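You operate a simulated robot arm through the tools that you are given. There is no shell and no other tool.

You are at the controls of a simulated robot arm. One attempt, no reset.

## Task
Switch the hob off, let the middle frying pan cool, wipe it out.
Fine: by its handle on to the black trivet; wipe the food stain off with the cream cloth only when the pan has cooled; the cloth goes back where it lay. What is to be rubbed or washed off counts as gone when no trace of it is left.

Only the result counts: the job must be done as asked and must still hold three seconds after the hand-in. Knocking over, shifting, dropping, spilling or breaking anything else fails it. Flat cloth is picked up by pressing the open fingertips on it (5 to 10 N) and closing them slowly along it; thin cloth reads only 2 to 8 mm in the jaws.

## Robot
A 6-joint arm with a two-finger gripper, fixed in place. Base frame: the origin is on the floor under the middle of its stand, x ahead of it, y to its left, z up. Lengths are in m, angles in rad, forces in N, time in s.
It reaches about 1.206 m from its shoulder. Its first joint turns from -2.897 to 2.897 rad. Payload 2.45 kg.
Tool frame: the origin (TCP) lies between the finger pads and is the grasp point; the fingertips stand 0.02 m ahead of it; z points along the fingers, y is the line along which they close. The gripper opens to 0.14 m; its body begins 0.168 m behind the TCP.
Orientation is told as [roll, pitch, yaw] about the base's x, y, z axes, in that order, counted from this pose: with the fingers straight down and closing along the base's y, the tool's x points along the base's -x, its y along +y and its z along -z.

## Interface
- The arm moves only by the tool arm_command. Its argument "motion" is a list of rows, each a list of 3 entries, a list of its own where there are three numbers: the shift along the base's x, y, z in m, then the turn, a rotation vector about the base's x, y, z in rad, then the gripper command, from -1 (shut) to 1 (fully open), values between in proportion. In form: [[[x, y, z], [wx, wy, wz], claw], ...]. A call has 1 to 20 rows; each row shifts and turns the commanded pose from where the row before left it. Each row takes 0.2 s and may step no farther than 0.05 m and 0.15 rad from the row before; otherwise, or with a gripper value out of range, the whole call is refused. Where a pose cannot be reached the arm comes as near as it can. A force on the tool above 40 N (or 10 N above the force at the start of the call, whichever is more), or a blocked arm, ends the call early, and 0.2 s more pass. The fingers move at their own pace (about 0.045 m/s each) and stop on an object; they squeeze with about 30 N. The grip force told is the motor's: it shows also when the fingers shut on nothing. Time passes only in rows, and 0.2 s behind the last, so rows that do not move let the fingers close. It gives the time, the measured TCP pose, the force on the tool (base axes), the opening and the grip force at its end, in the units of the frame above (readings bear some noise), with the torque about the TCP (base axes, N m) and any sound that the robot's microphone picked up.
- Cameras (640 x 400 px; columns grow to the right, rows downward): "scene" is fixed at [0.2129, 0.5026, 1.6511]; the picture's right is [0.02, -1.00, 0.00], its down [-0.95, -0.02, -0.31] and it looks along [0.31, 0.01, -0.95] (base axes); focal length 314 px, centre (320, 200). "wrist" rides on the gripper at [0.078, 0.011, -0.209] in the tool frame; the picture's right is [-0.14, 0.99, 0.00], its down [-0.92, -0.13, -0.37] and it looks along [-0.36, -0.05, 0.93] (tool axes); focal length 280 px, centre (320, 200). There is no depth. A picture from a camera that has moved, and an enlarged one, comes with that camera's place and axes in the base frame and with its lens. The place of the scene camera against the robot may be out by one fixed shift of up to 0.012 m in any direction.
- snapshot(camera): a new picture of that camera. It takes no simulated time.
- enlarge(camera, box): a new picture of the part [left, top, right, bottom] of that camera's present view, enlarged. It takes no simulated time.
- sign_off(): hands the job in; it is judged then, once.

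Places have to be worked out from the pictures, the camera data and where the tool is seen. Open the gripper and draw the arm clear of the work before you hand the job in, unless the task says otherwise.

The tools are called after "Call:" as a command line: name --argument value ..., lists and objects as JSON in quotes. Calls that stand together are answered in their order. arm_command: Moves the arm, as the interface text tells. Its arguments: {"type":"object","properties":{"motion":{"type":"array","items":{"type":"array"}}},"required":["motion"]} The other tools are called the same way: snapshot (camera) takes a picture; enlarge (camera, box) takes an enlarged picture of a part of a camera's view; sign_off () hands the job in.

At the start:

```text
time_s: 0.0
tool_pos: [0.4328, 0.3108, 1.2239]
tool_rot: [-0.001, -0.002, 0.0]
force: [0.5, 0.2, 0.6]
moment: [0.02, 0.01, 0.0]
gripper_width: 0.14
gripper_force: 0.1
```

scene: 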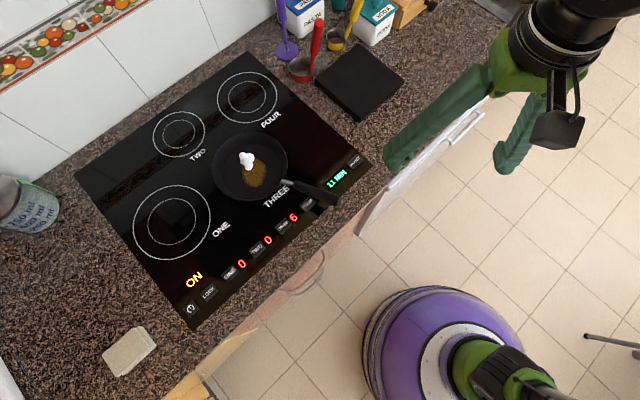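
wrist: 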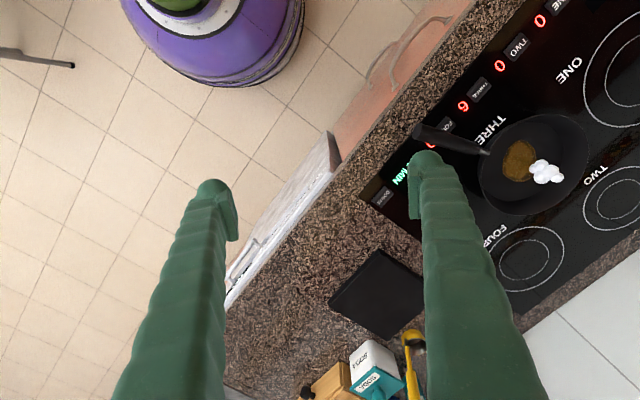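

I begin by looking closer at the hob, the pan, the trivet and the cloth before any motion.

Call:
enlarge --camera "scene" --box '[170, 120, 380, 330]'

Call:
enlarge --camera "scene" --box '[240, 0, 440, 130]'

Call:
enlarge --camera "scene" --box '[60, 260, 260, 400]'

Call:
enlarge --camera "wrist" --box '[340, 0, 640, 220]'

```text
1.90 times, centred on (275, 225) of scene
camera zoom: at [0.2129, 0.5026, 1.6511], right [0.02, -1.0, 0.0], down [-0.95, -0.02, -0.31], along [0.31, 0.01, -0.95], focal length 598 px, centre (406, 152)
```

zoom: 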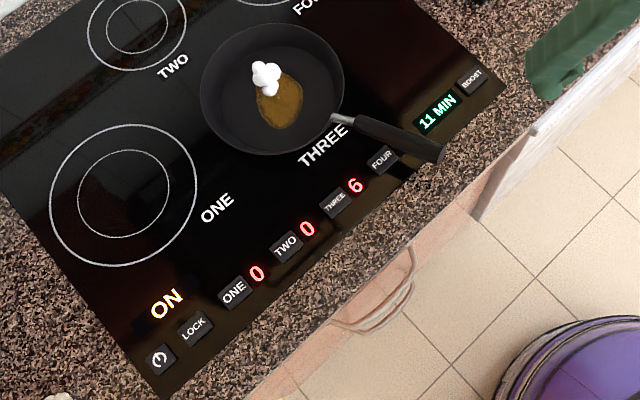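

```text
3.08 times, centred on (340, 65) of scene
camera zoom: at [0.2129, 0.5026, 1.6511], right [0.02, -1.0, 0.0], down [-0.95, -0.02, -0.31], along [0.31, 0.01, -0.95], focal length 967 px, centre (258, 615)
```

zoom: 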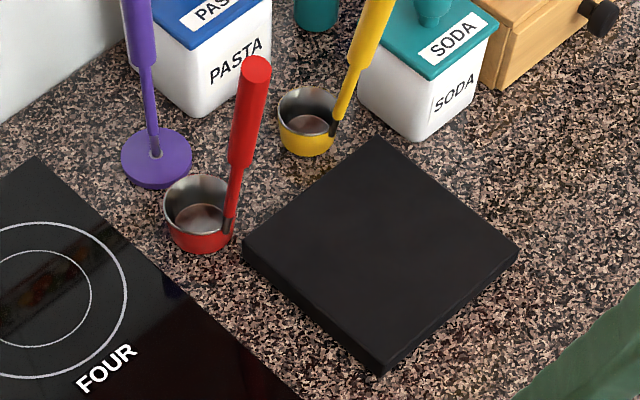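

```text
2.86 times, centred on (160, 330) of scene
camera zoom: at [0.2129, 0.5026, 1.6511], right [0.02, -1.0, 0.0], down [-0.95, -0.02, -0.31], along [0.31, 0.01, -0.95], focal length 898 px, centre (777, -171)
```

zoom: 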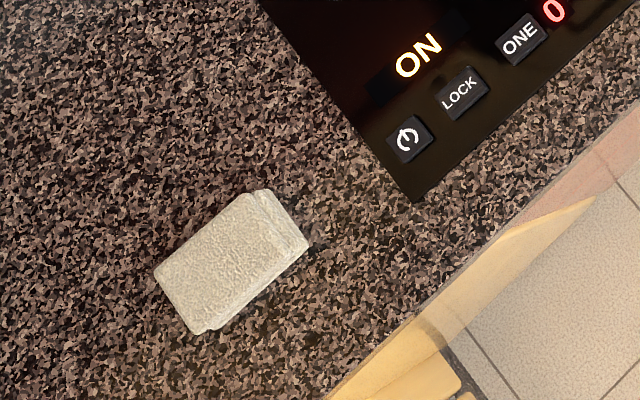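

```text
1.82 times, centred on (490, 110) of wrist
camera zoom: at [0.3552, 0.3228, 1.4321], right [0.14, 0.99, 0.0], down [0.92, -0.13, 0.37], along [0.37, -0.05, -0.93], focal length 510 px, centre (11, 364)
```

zoom: 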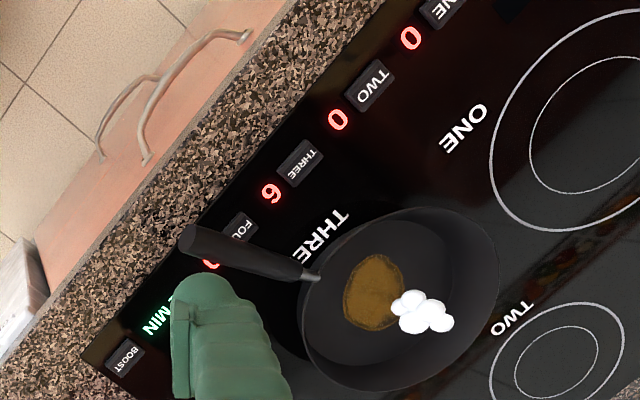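

The counter runs diagonally (hob front edge along about (1,-1) in the base frame), with a hob height of roughly 0.88 m; the power button looks to be near (0.195, 0.805). I fly at height to above it and turn the tool -45° so I can check with the wrist camera.

Call:
arm_command --motion '[[[-0.0198, 0.0412, -0.005], [0, 0, -0.0654], 1], [[-0.0198, 0.0412, -0.005], [0, 0, -0.0654], 1], [[-0.0198, 0.0412, -0.005], [0, 0, -0.0654], 1], [[-0.0198, 0.0412, -0.005], [0, 0, -0.0654], 1], [[-0.0198, 0.0412, -0.005], [0, 0, -0.0654], 1], [[-0.0198, 0.0412, -0.005], [0, 0, -0.0654], 1], [[-0.0198, 0.0412, -0.005], [0, 0, -0.0654], 1], [[-0.0198, 0.0412, -0.005], [0, 0, -0.0654], 1], [[-0.0198, 0.0412, -0.005], [0, 0, -0.0654], 1], [[-0.0198, 0.0412, -0.005], [0, 0, -0.0654], 1], [[-0.0198, 0.0412, -0.005], [0, 0, -0.0654], 1], [[-0.0198, 0.0412, -0.005], [0, 0, -0.0654], 1], [[0, 0, 0], [0, 0, 0], 1]]'

```text
time_s: 2.8
tool_pos: [0.1932, 0.804, 1.1627]
tool_rot: [0.0, -0.002, -0.784]
force: [0.2, -1.2, 0.7]
moment: [0.03, 0.01, 0.02]
gripper_width: 0.14
gripper_force: 0.1
```

Arrived above the estimated button place. I take pictures from both cameras to refine its position and the surface height.

Call:
snapshot --camera "wrist"

Call:
snapshot --camera "scene"

```text
taken
camera wrist: at [0.146, 0.8686, 1.3722], right [0.8, 0.6, 0.0], down [0.56, -0.74, 0.37], along [0.22, -0.3, -0.93], focal length 280 px, centre (320, 200)
```

wrist: 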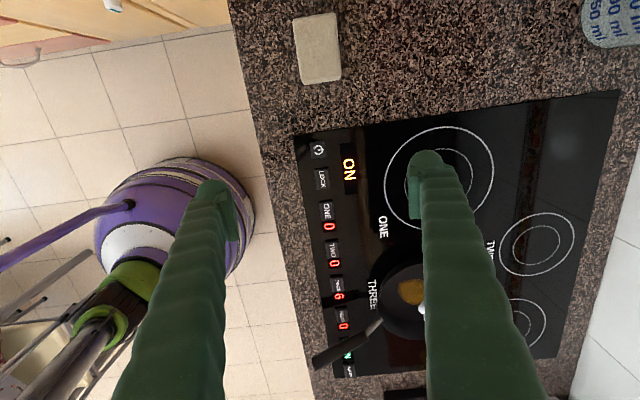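

```text
taken
```

scene: 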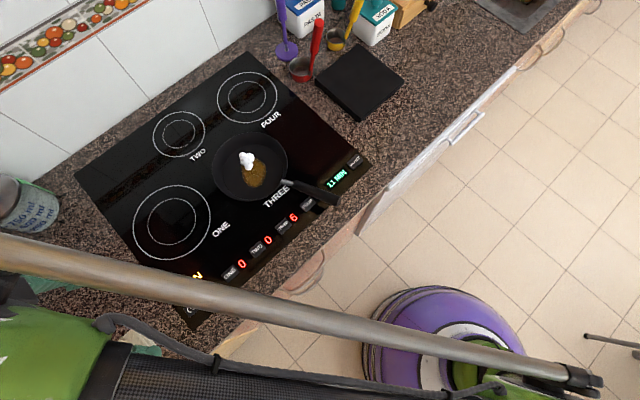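

The wrist view puts the power button near (0.203, 0.792) with the surface at about z = 0.90. I move over that place, come down to TCP z ≈ 1.03 and look again with the fingers closing.

Call:
arm_command --motion '[[[0.005, -0.006, -0.033], [0, 0, 0], 1], [[0.005, -0.006, -0.033], [0, 0, 0], 1], [[0, 0, -0.033], [0, 0, 0], 1], [[0, 0, -0.033], [0, 0, 0], 1], [[0, 0, 0], [0, 0, 0], 1], [[0, 0, 0], [0, 0, 0], 1]]'

Call:
snapshot --camera "wrist"

```text
time_s: 4.2
tool_pos: [0.2061, 0.7919, 1.0302]
tool_rot: [0.0, 0.0, -0.786]
force: [-0.3, 0.3, -0.5]
moment: [-0.04, -0.01, 0.0]
gripper_width: 0.1401
gripper_force: 0.1
```

```text
taken
camera wrist: at [0.1576, 0.8569, 1.2389], right [0.8, 0.6, 0.0], down [0.56, -0.74, 0.37], along [0.22, -0.3, -0.93], focal length 280 px, centre (320, 200)
```

wrist: 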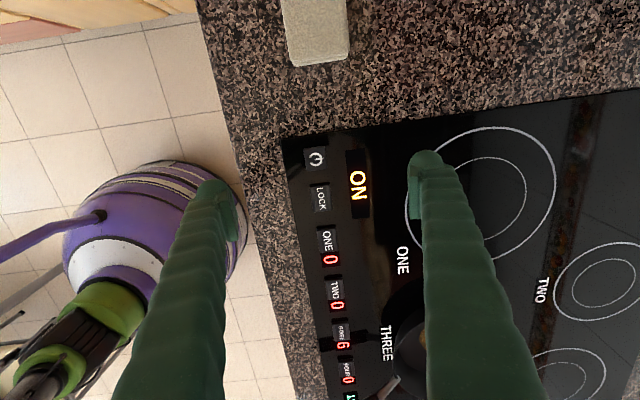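

The button lies at pixel (316,158), which is about (0.202, 0.791). I close the fingers above it and come down to just over the surface.

Call:
arm_command --motion '[[[-0.004, 0, -0.01], [0, 0, 0], -1], [[0, 0, -0.01], [0, 0, 0], -1], [[0, 0, -0.01], [0, 0, 0], -1], [[0, 0, -0.01], [0, 0, 0], -1], [[0, 0, -0.01], [0, 0, 0], -1], [[0, 0, -0.01], [0, 0, 0], -1], [[0, 0, 0], [0, 0, 0], -1], [[0, 0, 0], [0, 0, 0], -1], [[0, 0, 0], [0, 0, 0], -1]]'

Call:
snapshot --camera "wrist"

Call:
snapshot --camera "scene"

```text
time_s: 6.2
tool_pos: [0.2016, 0.7932, 0.971]
tool_rot: [0.001, -0.002, -0.786]
force: [-0.1, 1.0, 0.4]
moment: [0.0, -0.05, 0.05]
gripper_width: 0.0001
gripper_force: 29.1
```

```text
taken
camera wrist: at [0.1542, 0.8581, 1.1799], right [0.8, 0.6, 0.0], down [0.56, -0.74, 0.37], along [0.22, -0.3, -0.93], focal length 280 px, centre (320, 200)
```

wrist: 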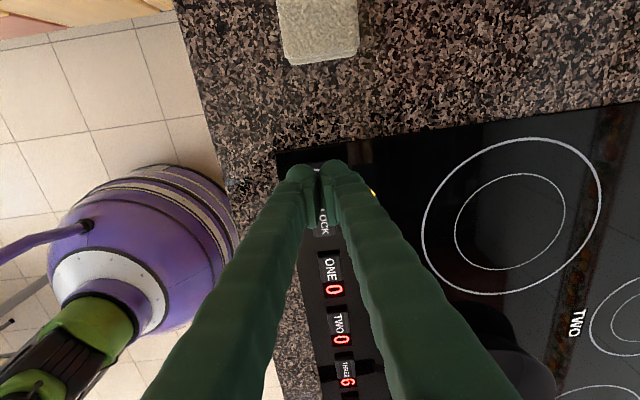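

```text
taken
```

scene: 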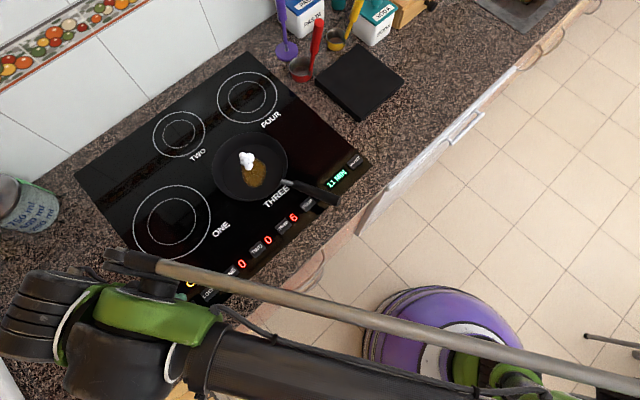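

The closed tips cover the button. I enlarge the view to check how wide the tips are compared with the neighbouring LOCK key.

Call:
enlarge --camera "wrist" --box '[240, 130, 400, 240]'

Call:
enlarge --camera "scene" --box '[80, 220, 260, 340]'

```text
3.64 times, centred on (320, 185) of wrist
camera zoom: at [0.1542, 0.8581, 1.1799], right [0.8, 0.6, 0.0], down [0.56, -0.74, 0.37], along [0.22, -0.3, -0.93], focal length 1020 px, centre (320, 254)
```

zoom: 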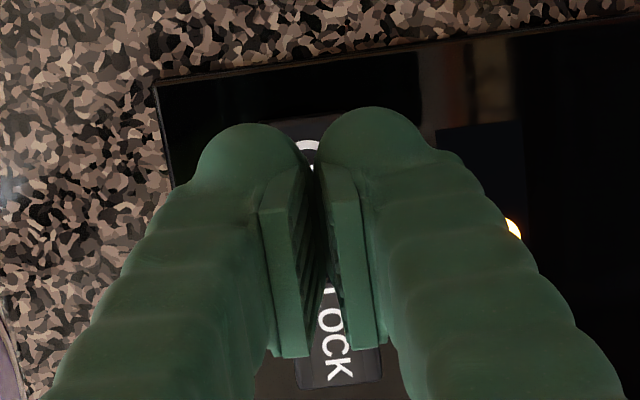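

```text
3.33 times, centred on (170, 280) of scene
camera zoom: at [0.2129, 0.5026, 1.6511], right [0.02, -1.0, 0.0], down [-0.95, -0.02, -0.31], along [0.31, 0.01, -0.95], focal length 1047 px, centre (820, -67)
```

zoom: 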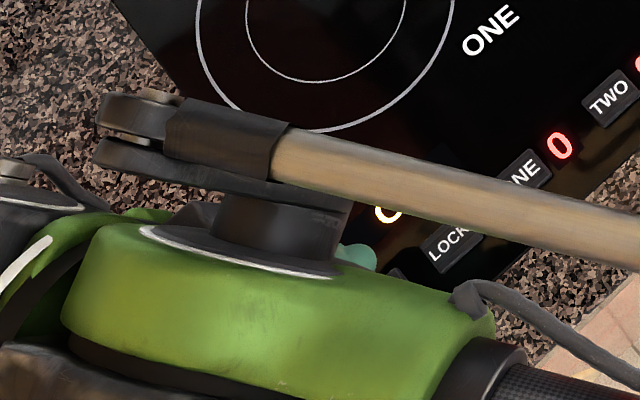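

Tip width is about 4 cm with rounded ends, so the centre should clear LOCK; I bias 3 mm away from it. I descend in small steps.

Call:
arm_command --motion '[[[-0.002, 0.001, -0.005], [0, 0, 0], -1], [[0, 0, -0.005], [0, 0, 0], -1], [[0, 0, -0.005], [0, 0, 0], -1], [[0, 0, -0.005], [0, 0, 0], -1], [[0, 0, -0.004], [0, 0, 0], -1], [[0, 0, -0.004], [0, 0, 0], -1]]'

```text
time_s: 7.6
tool_pos: [0.1994, 0.7951, 0.9431]
tool_rot: [0.0, -0.001, -0.785]
force: [-0.1, 0.0, 0.0]
moment: [-0.02, -0.03, -0.02]
gripper_width: 0.0
gripper_force: 28.5
```

No contact yet at TCP z 0.943 (tips near 0.923). I continue in 2 to 3 mm steps.

Call:
arm_command --motion '[[[0, 0, -0.003], [0, 0, 0], -1], [[0, 0, -0.003], [0, 0, 0], -1], [[0, 0, -0.003], [0, 0, 0], -1], [[0, 0, -0.003], [0, 0, 0], -1]]'

```text
time_s: 8.6
tool_pos: [0.1991, 0.7944, 0.9318]
tool_rot: [0.0, -0.002, -0.784]
force: [-0.4, -0.1, 0.2]
moment: [-0.03, -0.03, 0.02]
gripper_width: 0.0061
gripper_force: 29.1
```

Still no force, though the opening reads 6 mm. I look at the wrist view before going farther.

Call:
enlarge --camera "wrist" --box '[240, 130, 400, 240]'

Call:
arm_command --motion '[[[0, 0, -0.002], [0, 0, 0], -1], [[0, 0, -0.002], [0, 0, 0], -1]]'

```text
3.64 times, centred on (320, 185) of wrist
camera zoom: at [0.1522, 0.859, 1.1395], right [0.8, 0.6, 0.0], down [0.56, -0.74, 0.37], along [0.22, -0.3, -0.93], focal length 1020 px, centre (320, 254)
```

zoom: 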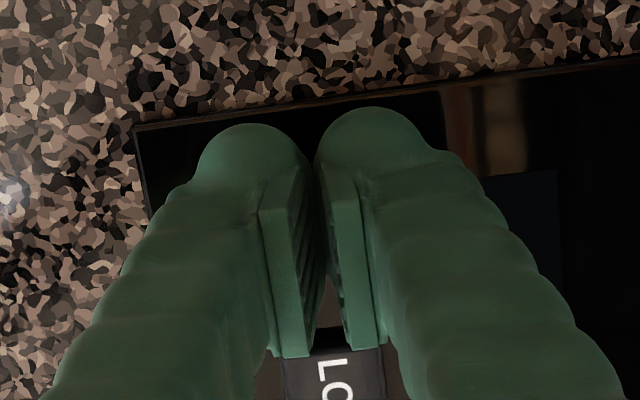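

```text
time_s: 9.2
tool_pos: [0.1998, 0.7935, 0.9272]
tool_rot: [-0.001, -0.001, -0.785]
force: [0.9, 0.2, 2.8]
moment: [0.03, 0.0, -0.01]
gripper_width: 0.0059
gripper_force: 29.3
heard: click
```

A click was heard at TCP z 0.927. I raise straight up and check the display.

Call:
arm_command --motion '[[[0, 0, 0.01], [0, 0, 0], -1], [[0, 0, 0.03], [0, 0, 0], -1], [[0, 0, 0.04], [0, 0, 0], -1], [[0, 0, 0.04], [0, 0, 0], 0], [[0, 0, 0.03], [0, 0, 0], 1]]'

Call:
snapshot --camera "wrist"

Call:
snapshot --camera "scene"

```text
time_s: 10.4
tool_pos: [0.2011, 0.7926, 1.0774]
tool_rot: [0.0, -0.001, -0.785]
force: [0.1, -0.1, 0.2]
moment: [0.01, 0.0, 0.02]
gripper_width: 0.0505
gripper_force: 0.0
```

```text
taken
camera wrist: at [0.1533, 0.8578, 1.2864], right [0.8, 0.6, 0.0], down [0.56, -0.74, 0.37], along [0.22, -0.3, -0.93], focal length 280 px, centre (320, 200)
```

wrist: 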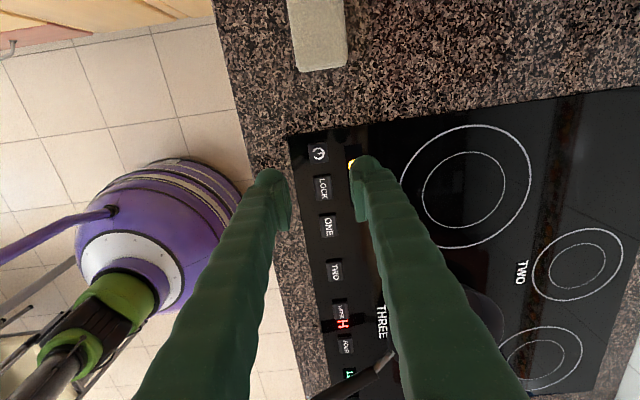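

```text
taken
```

scene: 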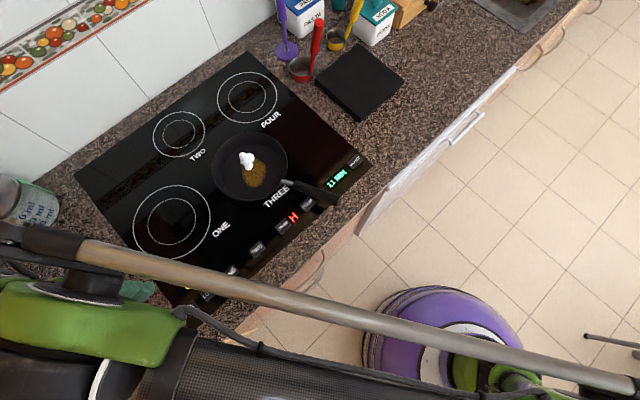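

The zone display now shows H (residual heat) and the set digits are gone, so the hob appears off; I will confirm the OFF text once the arm has cleared. The click height gives a button top of about z = 0.907. Next I move above the pan handle, turning the tool so it can close across the handle.

Call:
arm_command --motion '[[[0.0175, -0.0207, 0.008], [0, 0, 0.1382], 1], [[0.0175, -0.0207, 0.008], [0, 0, 0.1382], 1], [[0.0175, -0.0207, 0.008], [0, 0, 0.1382], 1], [[0.0175, -0.0207, 0.008], [0, 0, 0.1382], 1], [[0.0175, -0.0207, 0.008], [0, 0, 0.1382], 1], [[0.0175, -0.0207, 0.008], [0, 0, 0.1382], 1], [[0.0175, -0.0207, 0.008], [0, 0, 0.1382], 1], [[0.0175, -0.0207, 0.008], [0, 0, 0.1382], 1], [[0.0175, -0.0207, 0.008], [0, 0, 0.1382], 1], [[0.0175, -0.0207, 0.008], [0, 0, 0.1382], 1], [[0.0175, -0.0207, 0], [0, 0, 0.1382], 1], [[0.0175, -0.0207, 0], [0, 0, 0.1382], 1], [[0.0175, -0.0207, 0], [0, 0, 0.1382], 1], [[0.0175, -0.0207, 0], [0, 0, 0.1382], 1], [[0, 0, 0], [0, 0, 0], 1]]'

Call:
snapshot --camera "wrist"

Call:
snapshot --camera "scene"

```text
time_s: 13.6
tool_pos: [0.4461, 0.5019, 1.1562]
tool_rot: [0.0, -0.002, 1.148]
force: [0.2, -0.8, -0.3]
moment: [0.0, 0.01, -0.02]
gripper_width: 0.1399
gripper_force: 0.0
```

```text
taken
camera wrist: at [0.4036, 0.4371, 1.3637], right [-0.85, 0.53, 0.0], down [0.49, 0.79, 0.37], along [0.2, 0.31, -0.93], focal length 280 px, centre (320, 200)
```

wrist: 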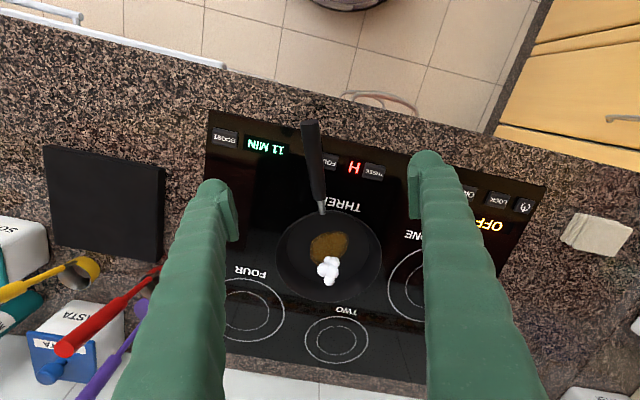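

```text
taken
```

scene: 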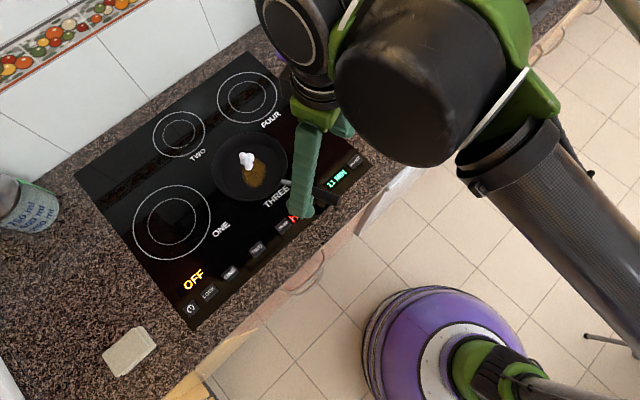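

OFF is displayed, so the hob is off. The handle runs from its root near (0.504, 0.602) to its tip near (0.44, 0.466), rising from about z 0.935 to 0.965, and the tool yaw matches it. I move over a point on the handle close to the pan and come down part of the way.

Call:
arm_command --motion '[[[0.006, 0.009, -0.02], [0, 0, 0], 0.3], [[0.006, 0.009, -0.02], [0, 0, 0], 0.3], [[0.006, 0.009, -0.02], [0, 0, 0], 0.3], [[0.006, 0.009, -0.02], [0, 0, 0], 0.3], [[0.006, 0.009, -0.02], [0, 0, 0], 0.3], [[0.005, 0.008, -0.02], [0, 0, 0], 0.3], [[0, 0, 0], [0, 0, 0], 0.3]]'

Call:
snapshot --camera "wrist"

Call:
enlarge --camera "scene" --box '[180, 90, 380, 220]'

```text
time_s: 15.2
tool_pos: [0.4813, 0.5553, 1.0371]
tool_rot: [-0.001, -0.002, 1.15]
force: [0.3, 0.3, 0.1]
moment: [0.0, -0.03, 0.02]
gripper_width: 0.0909
gripper_force: 0.1
```

```text
taken
camera wrist: at [0.4391, 0.4899, 1.2456], right [-0.85, 0.53, 0.0], down [0.49, 0.79, 0.37], along [0.2, 0.31, -0.93], focal length 280 px, centre (320, 200)
```

wrist: 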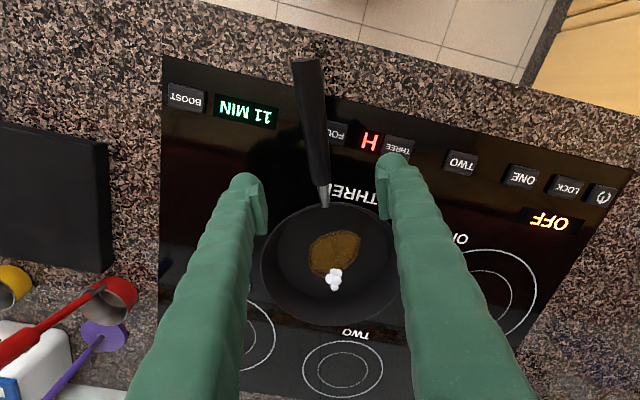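

```text
3.08 times, centred on (280, 155) of scene
camera zoom: at [0.2129, 0.5026, 1.6511], right [0.02, -1.0, 0.0], down [-0.95, -0.02, -0.31], along [0.31, 0.01, -0.95], focal length 967 px, centre (443, 338)
```

zoom: 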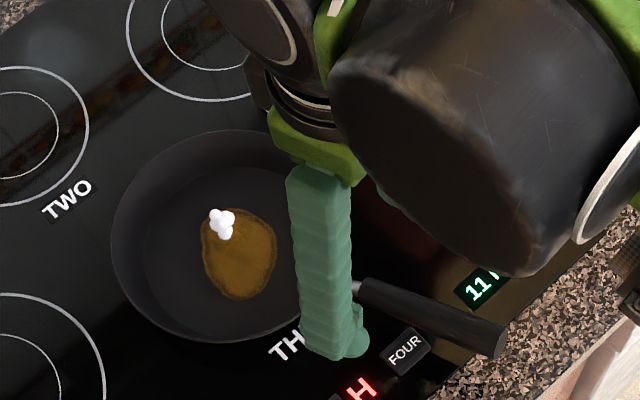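

The handle is centred between the fingers and the pads will land on the black grip just behind its ferrule. I go down to TCP z ≈ 0.947 around it, then close.

Call:
arm_command --motion '[[[0.001, -0.0005, -0.02], [0, 0, 0], 0.3], [[0, 0, -0.02], [0, 0, 0], 0.3], [[0, 0, -0.02], [0, 0, 0], 0.3], [[0, 0, -0.015], [0, 0, 0], 0.3], [[0, 0, -0.015], [0, 0, 0], 0.3], [[0, 0, 0], [0, 0, 0], 0.3]]'

Call:
enlarge --camera "wrist" --box '[200, 40, 440, 240]'

Call:
enlarge --camera "scene" --box '[200, 100, 380, 220]'

```text
time_s: 16.6
tool_pos: [0.4803, 0.5559, 0.9464]
tool_rot: [-0.001, -0.003, 1.15]
force: [-0.2, 0.7, 0.5]
moment: [-0.01, -0.02, 0.0]
gripper_width: 0.091
gripper_force: 0.0
```

```text
2.00 times, centred on (320, 140) of wrist
camera zoom: at [0.4392, 0.4902, 1.1555], right [-0.85, 0.53, 0.0], down [0.49, 0.79, 0.37], along [0.2, 0.31, -0.93], focal length 561 px, centre (320, 320)
```

zoom: 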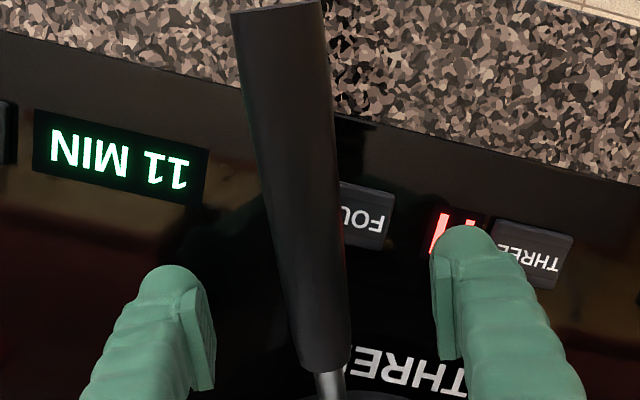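

```text
3.33 times, centred on (290, 160) of scene
camera zoom: at [0.2129, 0.5026, 1.6511], right [0.02, -1.0, 0.0], down [-0.95, -0.02, -0.31], along [0.31, 0.01, -0.95], focal length 1047 px, centre (420, 333)
```

zoom: 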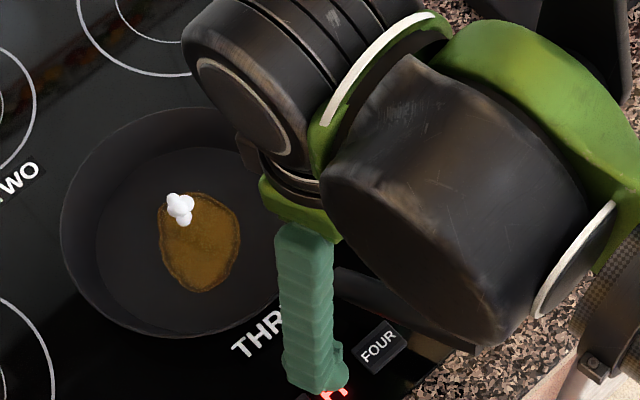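

The pads straddle the black grip centrally. I close on it and hold for a moment.

Call:
arm_command --motion '[[[0, 0, 0], [0, 0, 0], -1], [[0, 0, 0], [0, 0, 0], -1], [[0, 0, 0], [0, 0, 0], -1], [[0, 0, 0], [0, 0, 0], -1], [[0, 0, 0], [0, 0, 0], -1], [[0, 0, 0], [0, 0, 0], -1], [[0, 0, 0], [0, 0, 0], -1]]'

Call:
enlarge --camera "wrist" --box '[200, 40, 440, 240]'

```text
time_s: 18.2
tool_pos: [0.4805, 0.5562, 0.9468]
tool_rot: [0.0, -0.002, 1.15]
force: [1.0, 0.0, 0.2]
moment: [0.02, -0.03, -0.14]
gripper_width: 0.022
gripper_force: 30.6
```

```text
2.00 times, centred on (320, 140) of wrist
camera zoom: at [0.4393, 0.4901, 1.1557], right [-0.85, 0.53, 0.0], down [0.49, 0.79, 0.37], along [0.2, 0.31, -0.93], focal length 561 px, centre (320, 320)
```

zoom: 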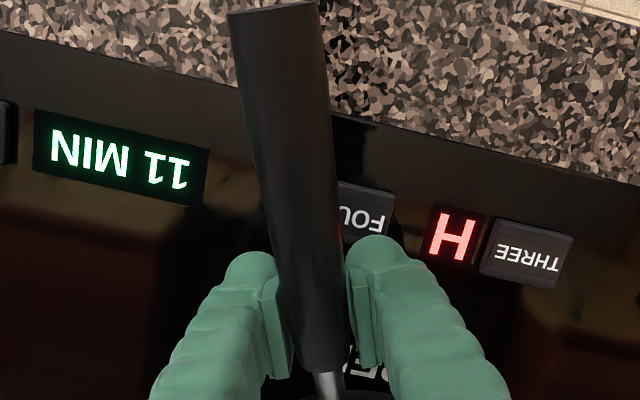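

The grip reads 22 mm at 30 N. I lift 12 mm slowly and read the load and torque.

Call:
arm_command --motion '[[[0, 0, 0.003], [0, 0, 0], -1], [[0, 0, 0.003], [0, 0, 0], -1], [[0, 0, 0.003], [0, 0, 0], -1], [[0, 0, 0.003], [0, 0, 0], -1], [[0, 0, 0], [0, 0, 0], -1]]'

Call:
snapshot --camera "wrist"

Call:
enlarge --camera "scene" --box '[180, 100, 380, 230]'

```text
time_s: 19.4
tool_pos: [0.4825, 0.5552, 0.9588]
tool_rot: [-0.001, -0.002, 1.15]
force: [0.5, -0.1, -4.1]
moment: [-0.46, 0.2, -0.02]
gripper_width: 0.0221
gripper_force: 30.5
```

```text
taken
camera wrist: at [0.4397, 0.4905, 1.1672], right [-0.85, 0.53, 0.0], down [0.49, 0.79, 0.37], along [0.2, 0.31, -0.93], focal length 280 px, centre (320, 200)
```

wrist: 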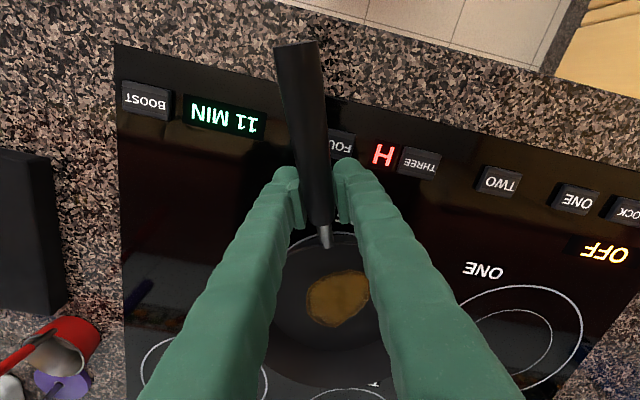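

```text
3.08 times, centred on (280, 165) of scene
camera zoom: at [0.2129, 0.5026, 1.6511], right [0.02, -1.0, 0.0], down [-0.95, -0.02, -0.31], along [0.31, 0.01, -0.95], focal length 967 px, centre (443, 308)
```

zoom: 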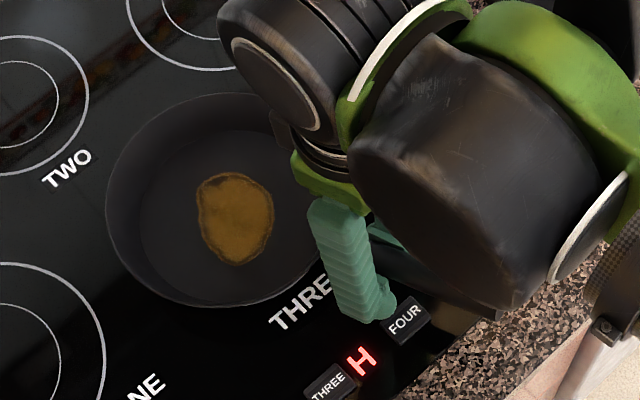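

About 4.1 N hangs on the tool with 0.5 N m, which fits a whole pan of ~0.42 kg with its centre 12 cm away. I lift farther and see whether it sags in the grip.

Call:
arm_command --motion '[[[0, 0, 0.006], [0, 0, 0], -1], [[0, 0, 0.008], [0, 0, 0], -1], [[0, 0, 0.01], [0, 0, 0], -1], [[0, 0, 0.01], [0, 0, 0], -1], [[0, 0, 0.01], [0, 0, 0], -1], [[0, 0, 0], [0, 0, 0], -1]]'

Call:
snapshot --camera "wrist"

Call:
snapshot --camera "scene"

```text
time_s: 20.8
tool_pos: [0.4821, 0.5564, 1.0037]
tool_rot: [-0.002, -0.003, 1.15]
force: [-0.2, -0.3, -5.1]
moment: [-0.44, 0.19, 0.0]
gripper_width: 0.0218
gripper_force: 29.9
```

```text
taken
camera wrist: at [0.4393, 0.4917, 1.2126], right [-0.85, 0.53, 0.0], down [0.49, 0.79, 0.37], along [0.2, 0.31, -0.93], focal length 280 px, centre (320, 200)
```

wrist: 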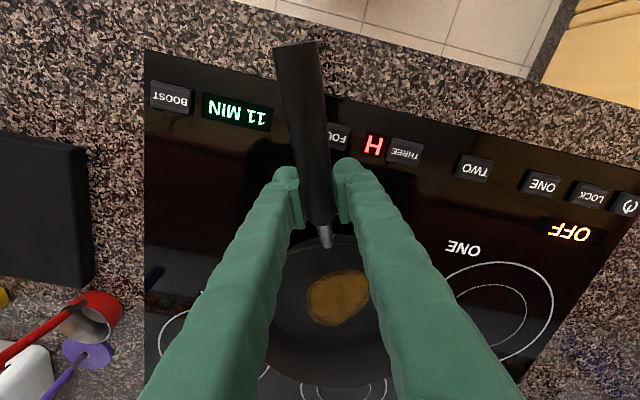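

```text
taken
```

scene: 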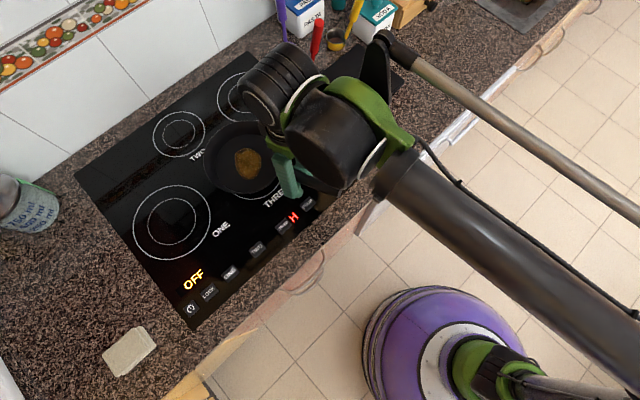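

The pan hangs rigidly: the handle sits at the same pixels before and after the lift. I carry it level toward the trivet, swinging it toward the room side first to stay clear of the red ladle.

Call:
arm_command --motion '[[[0.004, -0.02, 0.01], [0, 0, 0], -1], [[0.004, -0.025, 0.01], [0, 0, 0], -1], [[0.006, -0.03, 0.01], [0, 0, 0], -1], [[0.01, -0.03, 0.005], [0, 0, 0], -1], [[0.015, -0.03, 0], [0, 0, 0], -1], [[0.02, -0.03, 0], [0, 0, 0], -1], [[0.022, -0.03, 0], [0, 0, 0], -1], [[0.022, -0.03, 0], [0, 0, 0], -1], [[0.022, -0.028, 0], [0, 0, 0], -1], [[0.02, -0.025, 0], [0, 0, 0], -1], [[0.015, -0.02, 0], [0, 0, 0], -1], [[0, 0, 0], [0, 0, 0], -1], [[0, 0, 0], [0, 0, 0], -1]]'

Call:
snapshot --camera "wrist"

Call:
snapshot --camera "scene"

```text
time_s: 23.6
tool_pos: [0.6396, 0.258, 1.0373]
tool_rot: [0.0, -0.001, 1.147]
force: [0.6, 0.2, -3.7]
moment: [-0.46, 0.2, 0.02]
gripper_width: 0.022
gripper_force: 30.4
```

```text
taken
camera wrist: at [0.5979, 0.1927, 1.2454], right [-0.85, 0.53, 0.0], down [0.49, 0.79, 0.37], along [0.2, 0.31, -0.93], focal length 280 px, centre (320, 200)
```

wrist: 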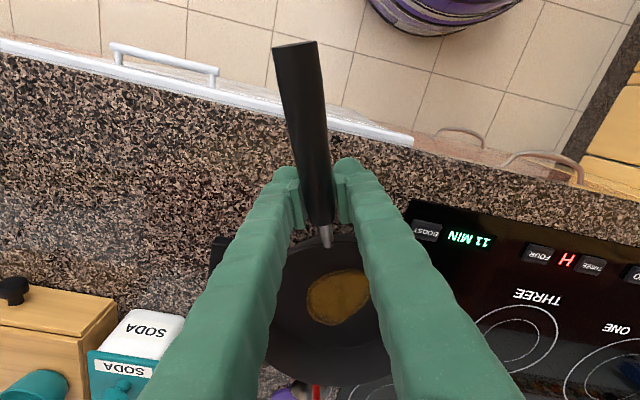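

```text
taken
```

scene: 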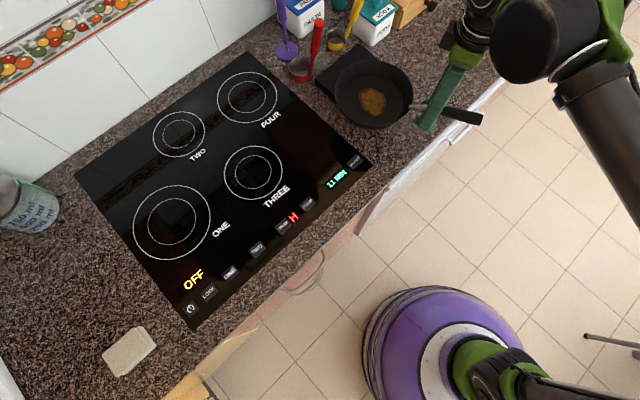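

The pan is now just short of the trivet. I enlarge this area to measure the remaining shift and the clearance to the ladles.

Call:
enlarge --camera "scene" --box '[270, 0, 490, 140]'

```text
2.86 times, centred on (380, 70) of scene
camera zoom: at [0.2129, 0.5026, 1.6511], right [0.02, -1.0, 0.0], down [-0.95, -0.02, -0.31], along [0.31, 0.01, -0.95], focal length 898 px, centre (149, 571)
```

zoom: 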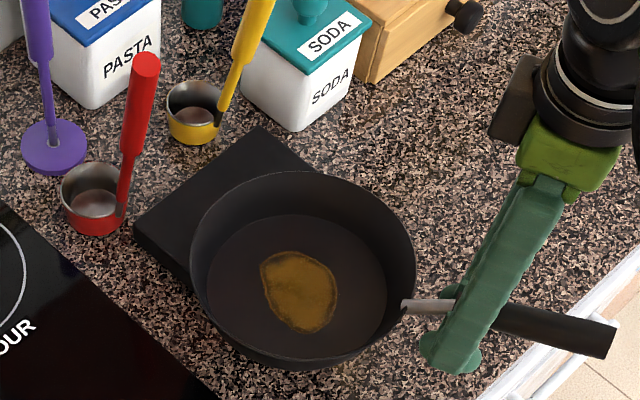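

The pan base centre is about (0.694, 0.385) and the trivet centre about (0.807, 0.405), so a shift of (0.113, 0.019) remains, and the red ladle handle stays some 3.5 cm away. I move across and descend part of the way.

Call:
arm_command --motion '[[[0.015, 0.003, 0], [0, 0, 0], -1], [[0.022, 0.004, 0], [0, 0, 0], -1], [[0.025, 0.004, 0], [0, 0, 0], -1], [[0.025, 0.004, 0], [0, 0, 0], -1], [[0.018, 0.003, 0], [0, 0, 0], -1], [[0.008, 0.001, 0], [0, 0, 0], -1], [[0, 0, -0.01], [0, 0, 0], -1], [[0, 0, -0.015], [0, 0, 0], -1], [[0, 0, -0.01], [0, 0, 0], -1], [[0, 0, 0], [0, 0, 0], -1]]'

Call:
enlarge --camera "scene" --box '[280, 0, 480, 130]'

Call:
snapshot --camera "wrist"

```text
time_s: 25.8
tool_pos: [0.7533, 0.2782, 1.0022]
tool_rot: [0.0, -0.002, 1.15]
force: [0.5, -0.5, -5.1]
moment: [-0.43, 0.17, 0.0]
gripper_width: 0.0218
gripper_force: 30.3
```

```text
3.08 times, centred on (380, 65) of scene
camera zoom: at [0.2129, 0.5026, 1.6511], right [0.02, -1.0, 0.0], down [-0.95, -0.02, -0.31], along [0.31, 0.01, -0.95], focal length 967 px, centre (135, 615)
```

zoom: 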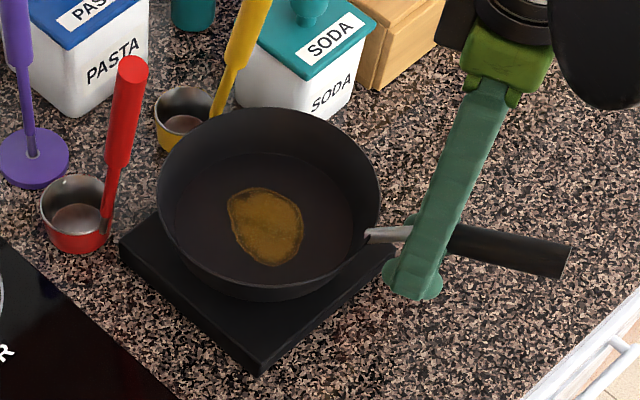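

```text
taken
camera wrist: at [0.7119, 0.2117, 1.2117], right [-0.85, 0.53, 0.0], down [0.49, 0.79, 0.37], along [0.2, 0.31, -0.93], focal length 280 px, centre (320, 200)
```

wrist: 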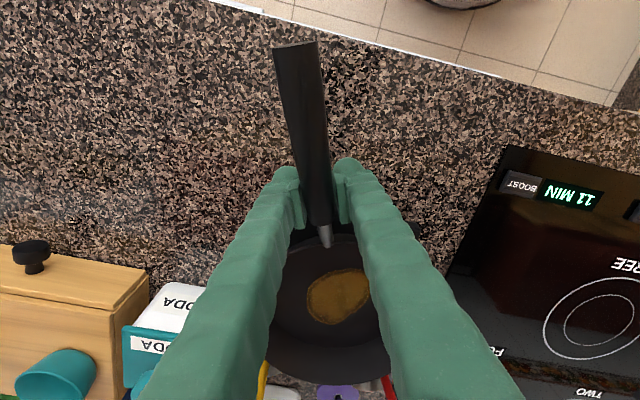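

The pan is centred above the trivet with its bottom still about 3 cm high. I lower it slowly, watching the load.

Call:
arm_command --motion '[[[0, 0, -0.004], [0, 0, 0], -1], [[0, 0, -0.004], [0, 0, 0], -1], [[0, 0, -0.004], [0, 0, 0], -1], [[0, 0, -0.004], [0, 0, 0], -1], [[0, 0, -0.003], [0, 0, 0], -1], [[0, 0, -0.003], [0, 0, 0], -1]]'

```text
time_s: 27.2
tool_pos: [0.7531, 0.2764, 0.9828]
tool_rot: [-0.001, -0.001, 1.151]
force: [0.9, -0.3, -4.8]
moment: [-0.44, 0.2, 0.0]
gripper_width: 0.0218
gripper_force: 30.2
```

Load is unchanged, so there is no contact yet. I continue in 2 mm steps.

Call:
arm_command --motion '[[[0, 0, -0.002], [0, 0, 0], -1], [[0, 0, -0.002], [0, 0, 0], -1], [[0, 0, -0.002], [0, 0, 0], -1]]'

Call:
arm_command --motion '[[[0, 0, -0.002], [0, 0, 0], -1], [[0, 0, -0.002], [0, 0, 0], -1]]'

```text
time_s: 28.0
tool_pos: [0.7536, 0.2777, 0.9752]
tool_rot: [0.001, -0.003, 1.149]
force: [-0.3, -0.4, -4.8]
moment: [-0.45, 0.21, 0.02]
gripper_width: 0.0219
gripper_force: 30.6
```

```text
time_s: 28.6
tool_pos: [0.753, 0.2772, 0.9725]
tool_rot: [0.002, -0.002, 1.151]
force: [0.6, -0.5, -3.6]
moment: [-0.39, 0.2, 0.01]
gripper_width: 0.022
gripper_force: 30.0
```

Load and torque begin to fall, so contact may be starting. I go on in 1.5 mm steps.

Call:
arm_command --motion '[[[0, 0, -0.0015], [0, 0, 0], -1], [[0, 0, -0.0015], [0, 0, 0], -1]]'

```text
time_s: 29.2
tool_pos: [0.7534, 0.2763, 0.9684]
tool_rot: [0.0, -0.002, 1.148]
force: [-1.8, -3.4, 6.4]
moment: [0.91, -0.48, 0.01]
gripper_width: 0.0217
gripper_force: 29.7
```

Contact is made and slightly overpressed (+6 N). I back off 1 mm and read again.

Call:
arm_command --motion '[[[0, 0, 0.001], [0, 0, 0], -1], [[0, 0, 0], [0, 0, 0], -1]]'

```text
time_s: 29.8
tool_pos: [0.7539, 0.2772, 0.9685]
tool_rot: [0.0, -0.003, 1.15]
force: [-1.9, -1.8, -1.0]
moment: [-0.09, 0.04, 0.08]
gripper_width: 0.0218
gripper_force: 29.9
```

The pan now rests on the trivet with little load left on the tool. I open slowly while holding position.

Call:
arm_command --motion '[[[0, 0, 0], [0, 0, 0], -0.6], [[0, 0, 0], [0, 0, 0], -0.5], [[0, 0, 0], [0, 0, 0], -0.3], [[0, 0, 0], [0, 0, 0], 0], [[0, 0, 0], [0, 0, 0], 0.2], [[0, 0, 0], [0, 0, 0], 0.3], [[0, 0, 0], [0, 0, 0], 0.3]]'

Call:
enlarge --camera "scene" --box '[280, 0, 480, 130]'

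Call:
snapshot --camera "wrist"

```text
time_s: 31.4
tool_pos: [0.7538, 0.2767, 0.969]
tool_rot: [0.002, -0.002, 1.149]
force: [-0.2, 0.3, -0.5]
moment: [0.03, -0.01, 0.0]
gripper_width: 0.0909
gripper_force: 0.1
```

```text
3.08 times, centred on (380, 65) of scene
camera zoom: at [0.2129, 0.5026, 1.6511], right [0.02, -1.0, 0.0], down [-0.95, -0.02, -0.31], along [0.31, 0.01, -0.95], focal length 967 px, centre (135, 615)
```

zoom: 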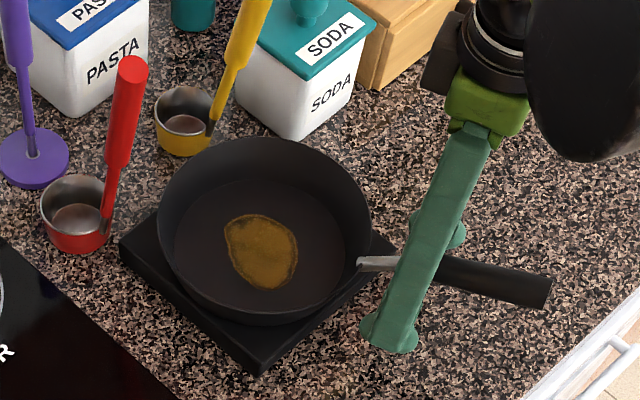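

```text
taken
camera wrist: at [0.7118, 0.2111, 1.1778], right [-0.85, 0.53, 0.0], down [0.49, 0.79, 0.37], along [0.2, 0.31, -0.93], focal length 280 px, centre (320, 200)
```

wrist: 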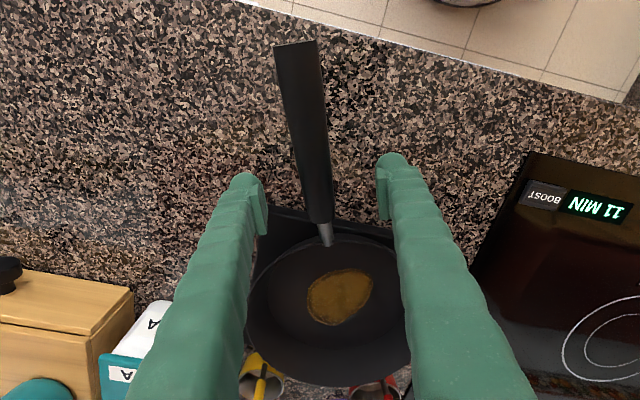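

The pan sits centred on the trivet and no steam shows any more. I withdraw upward and travel toward the cloth near (0.11, 0.91), which gives the pan time to cool.

Call:
arm_command --motion '[[[0, 0, 0.03], [0, 0, 0], 0.3], [[0, 0, 0.045], [0, 0, 0], 0.3], [[0, 0, 0.045], [0, 0, 0], 0.5], [[0, 0, 0.045], [0, 0, 0], 0.5], [[-0.032, 0.0315, 0.005], [0, 0, -0.02], 0.5], [[-0.032, 0.0315, 0.005], [0, 0, -0.02], 0.5], [[-0.032, 0.0315, 0], [0, 0, -0.02], 0.5], [[-0.032, 0.0315, 0], [0, 0, -0.02], 0.5], [[-0.032, 0.0315, 0], [0, 0, -0.02], 0.5], [[-0.032, 0.0315, 0], [0, 0, -0.02], 0.5], [[-0.032, 0.0315, 0], [0, 0, -0.02], 0.5], [[-0.032, 0.0315, 0], [0, 0, -0.02], 0.5], [[-0.032, 0.0315, 0], [0, 0, -0.02], 0.5], [[-0.032, 0.0315, 0], [0, 0, -0.02], 0.5], [[-0.032, 0.0315, 0], [0, 0, -0.02], 0.5], [[-0.032, 0.0315, 0], [0, 0, -0.02], 0.5], [[-0.032, 0.0315, 0], [0, 0, -0.02], 0.5], [[-0.032, 0.0315, 0], [0, 0, -0.02], 0.5], [[-0.032, 0.0315, 0], [0, 0, -0.02], 0.5], [[-0.032, 0.0315, 0], [0, 0, -0.02], 0.5]]'

Call:
snapshot --camera "scene"

```text
time_s: 35.6
tool_pos: [0.2414, 0.78, 1.1482]
tool_rot: [0.002, -0.003, 0.828]
force: [0.7, 0.0, -0.3]
moment: [0.08, 0.07, -0.01]
gripper_width: 0.1048
gripper_force: 0.1
```

```text
taken
```

scene: 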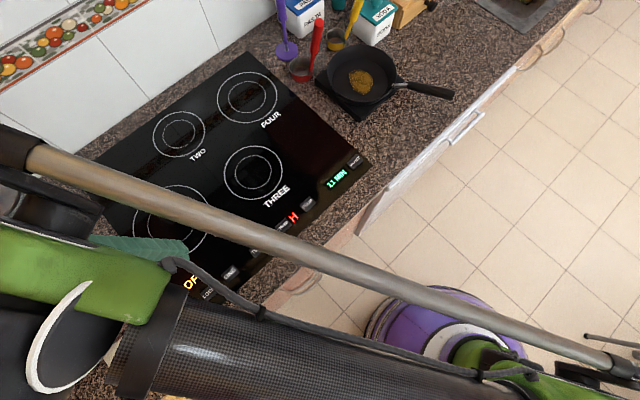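

The pan stands on the trivet with H still showing on the hob. I go on to above the cloth and look down at it.

Call:
arm_command --motion '[[[-0.032, 0.0325, -0.01], [0, 0, -0.02], 0.5], [[-0.032, 0.0325, -0.01], [0, 0, -0.02], 0.5], [[-0.032, 0.0325, -0.01], [0, 0, 0], 0.5], [[-0.032, 0.0325, -0.01], [0, 0, 0], 0.5], [[0, 0, -0.02], [0, 0, 0], 0.5], [[0, 0, 0], [0, 0, 0], 0.5]]'

Call:
snapshot --camera "wrist"

Call:
snapshot --camera "scene"

```text
time_s: 37.0
tool_pos: [0.1128, 0.9097, 1.0842]
tool_rot: [-0.002, -0.002, 0.787]
force: [0.6, 0.1, 0.6]
moment: [-0.02, 0.05, 0.02]
gripper_width: 0.105
gripper_force: 0.1
```

```text
taken
camera wrist: at [0.0507, 0.8647, 1.2938], right [-0.61, 0.8, 0.0], down [0.74, 0.56, 0.37], along [0.29, 0.22, -0.93], focal length 280 px, centre (320, 200)
```

wrist: 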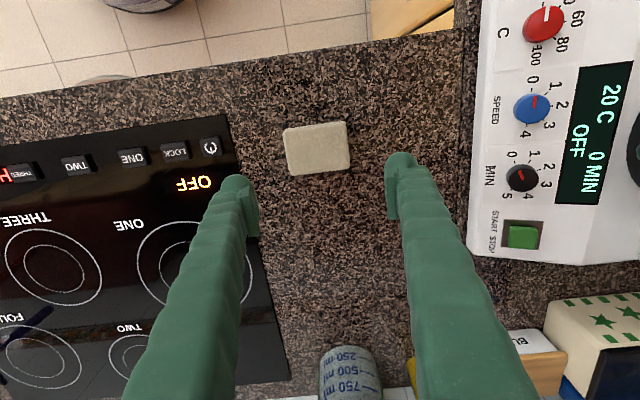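

```text
taken
```

scene: 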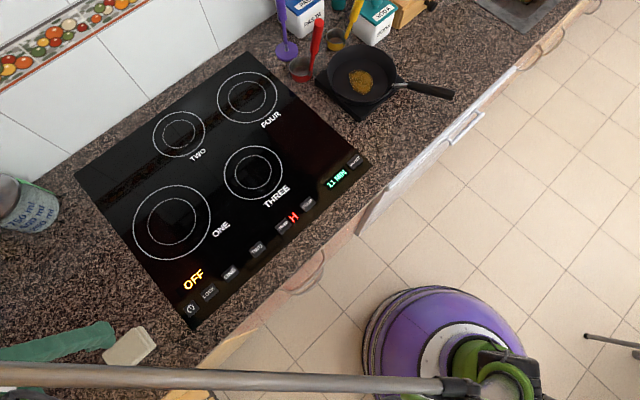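

The cloth's long side lies exactly along the closing direction, with its centre at about (0.113, 0.908), straight below the tool. I narrow the opening to 45 mm and descend to just above it.

Call:
arm_command --motion '[[[0, -0.001, -0.025], [0, 0, 0], -0.36], [[0, 0, -0.025], [0, 0, 0], -0.36], [[0, 0, -0.025], [0, 0, 0], -0.36], [[0, 0, -0.025], [0, 0, 0], -0.36], [[0, 0, -0.02], [0, 0, 0], -0.36], [[0, 0, -0.015], [0, 0, 0], -0.36], [[0, 0, 0], [0, 0, 0], -0.36]]'

Call:
snapshot --camera "wrist"

Call:
enlarge --camera "scene" --box '[40, 290, 240, 400]'

```text
time_s: 38.4
tool_pos: [0.1141, 0.911, 0.954]
tool_rot: [0.003, -0.004, 0.788]
force: [-0.1, -0.6, 19.7]
moment: [-0.16, -0.08, 0.03]
gripper_width: 0.0448
gripper_force: 0.1
stopped in row 7: the force on the tool passed its limit at 60 N (the readings are from after the stop); the commanded pose is now the measured one
```

```text
taken
camera wrist: at [0.0506, 0.8635, 1.1634], right [-0.61, 0.8, 0.0], down [0.74, 0.56, 0.37], along [0.29, 0.23, -0.93], focal length 280 px, centre (320, 200)
```

wrist: 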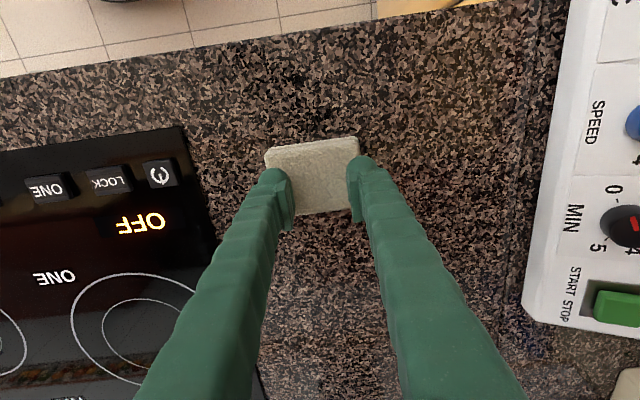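

```text
3.20 times, centred on (140, 345) of scene
camera zoom: at [0.2129, 0.5026, 1.6511], right [0.02, -1.0, 0.0], down [-0.95, -0.02, -0.31], along [0.31, 0.01, -0.95], focal length 1005 px, centre (896, -264)
```

zoom: 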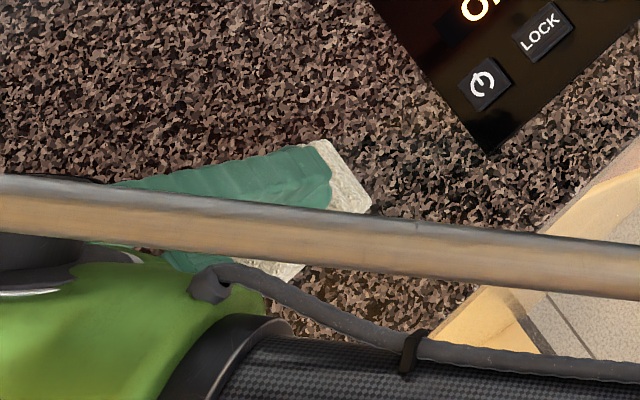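

The tips met the cloth already at TCP z ≈ 0.954, higher than I expected, and are pressing with about 20 N, so the folded cloth is thicker than thought. I look closely before adjusting.

Call:
enlarge --camera "wrist" --box '[220, 110, 420, 240]'

Call:
arm_command --motion '[[[0, 0, 0.001], [0, 0, 0], -0.36], [[0, 0, 0], [0, 0, 0], -0.36]]'

```text
3.08 times, centred on (320, 175) of wrist
camera zoom: at [0.0506, 0.8635, 1.1634], right [-0.61, 0.8, 0.0], down [0.74, 0.56, 0.37], along [0.29, 0.23, -0.93], focal length 863 px, centre (320, 277)
```

zoom: 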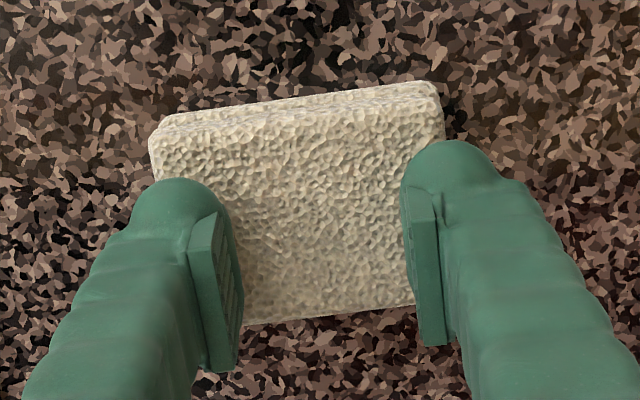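

```text
time_s: 39.0
tool_pos: [0.1146, 0.9106, 0.9549]
tool_rot: [0.002, -0.003, 0.788]
force: [-0.8, -3.6, 7.9]
moment: [-0.11, -0.02, 0.01]
gripper_width: 0.0451
gripper_force: 0.1
```

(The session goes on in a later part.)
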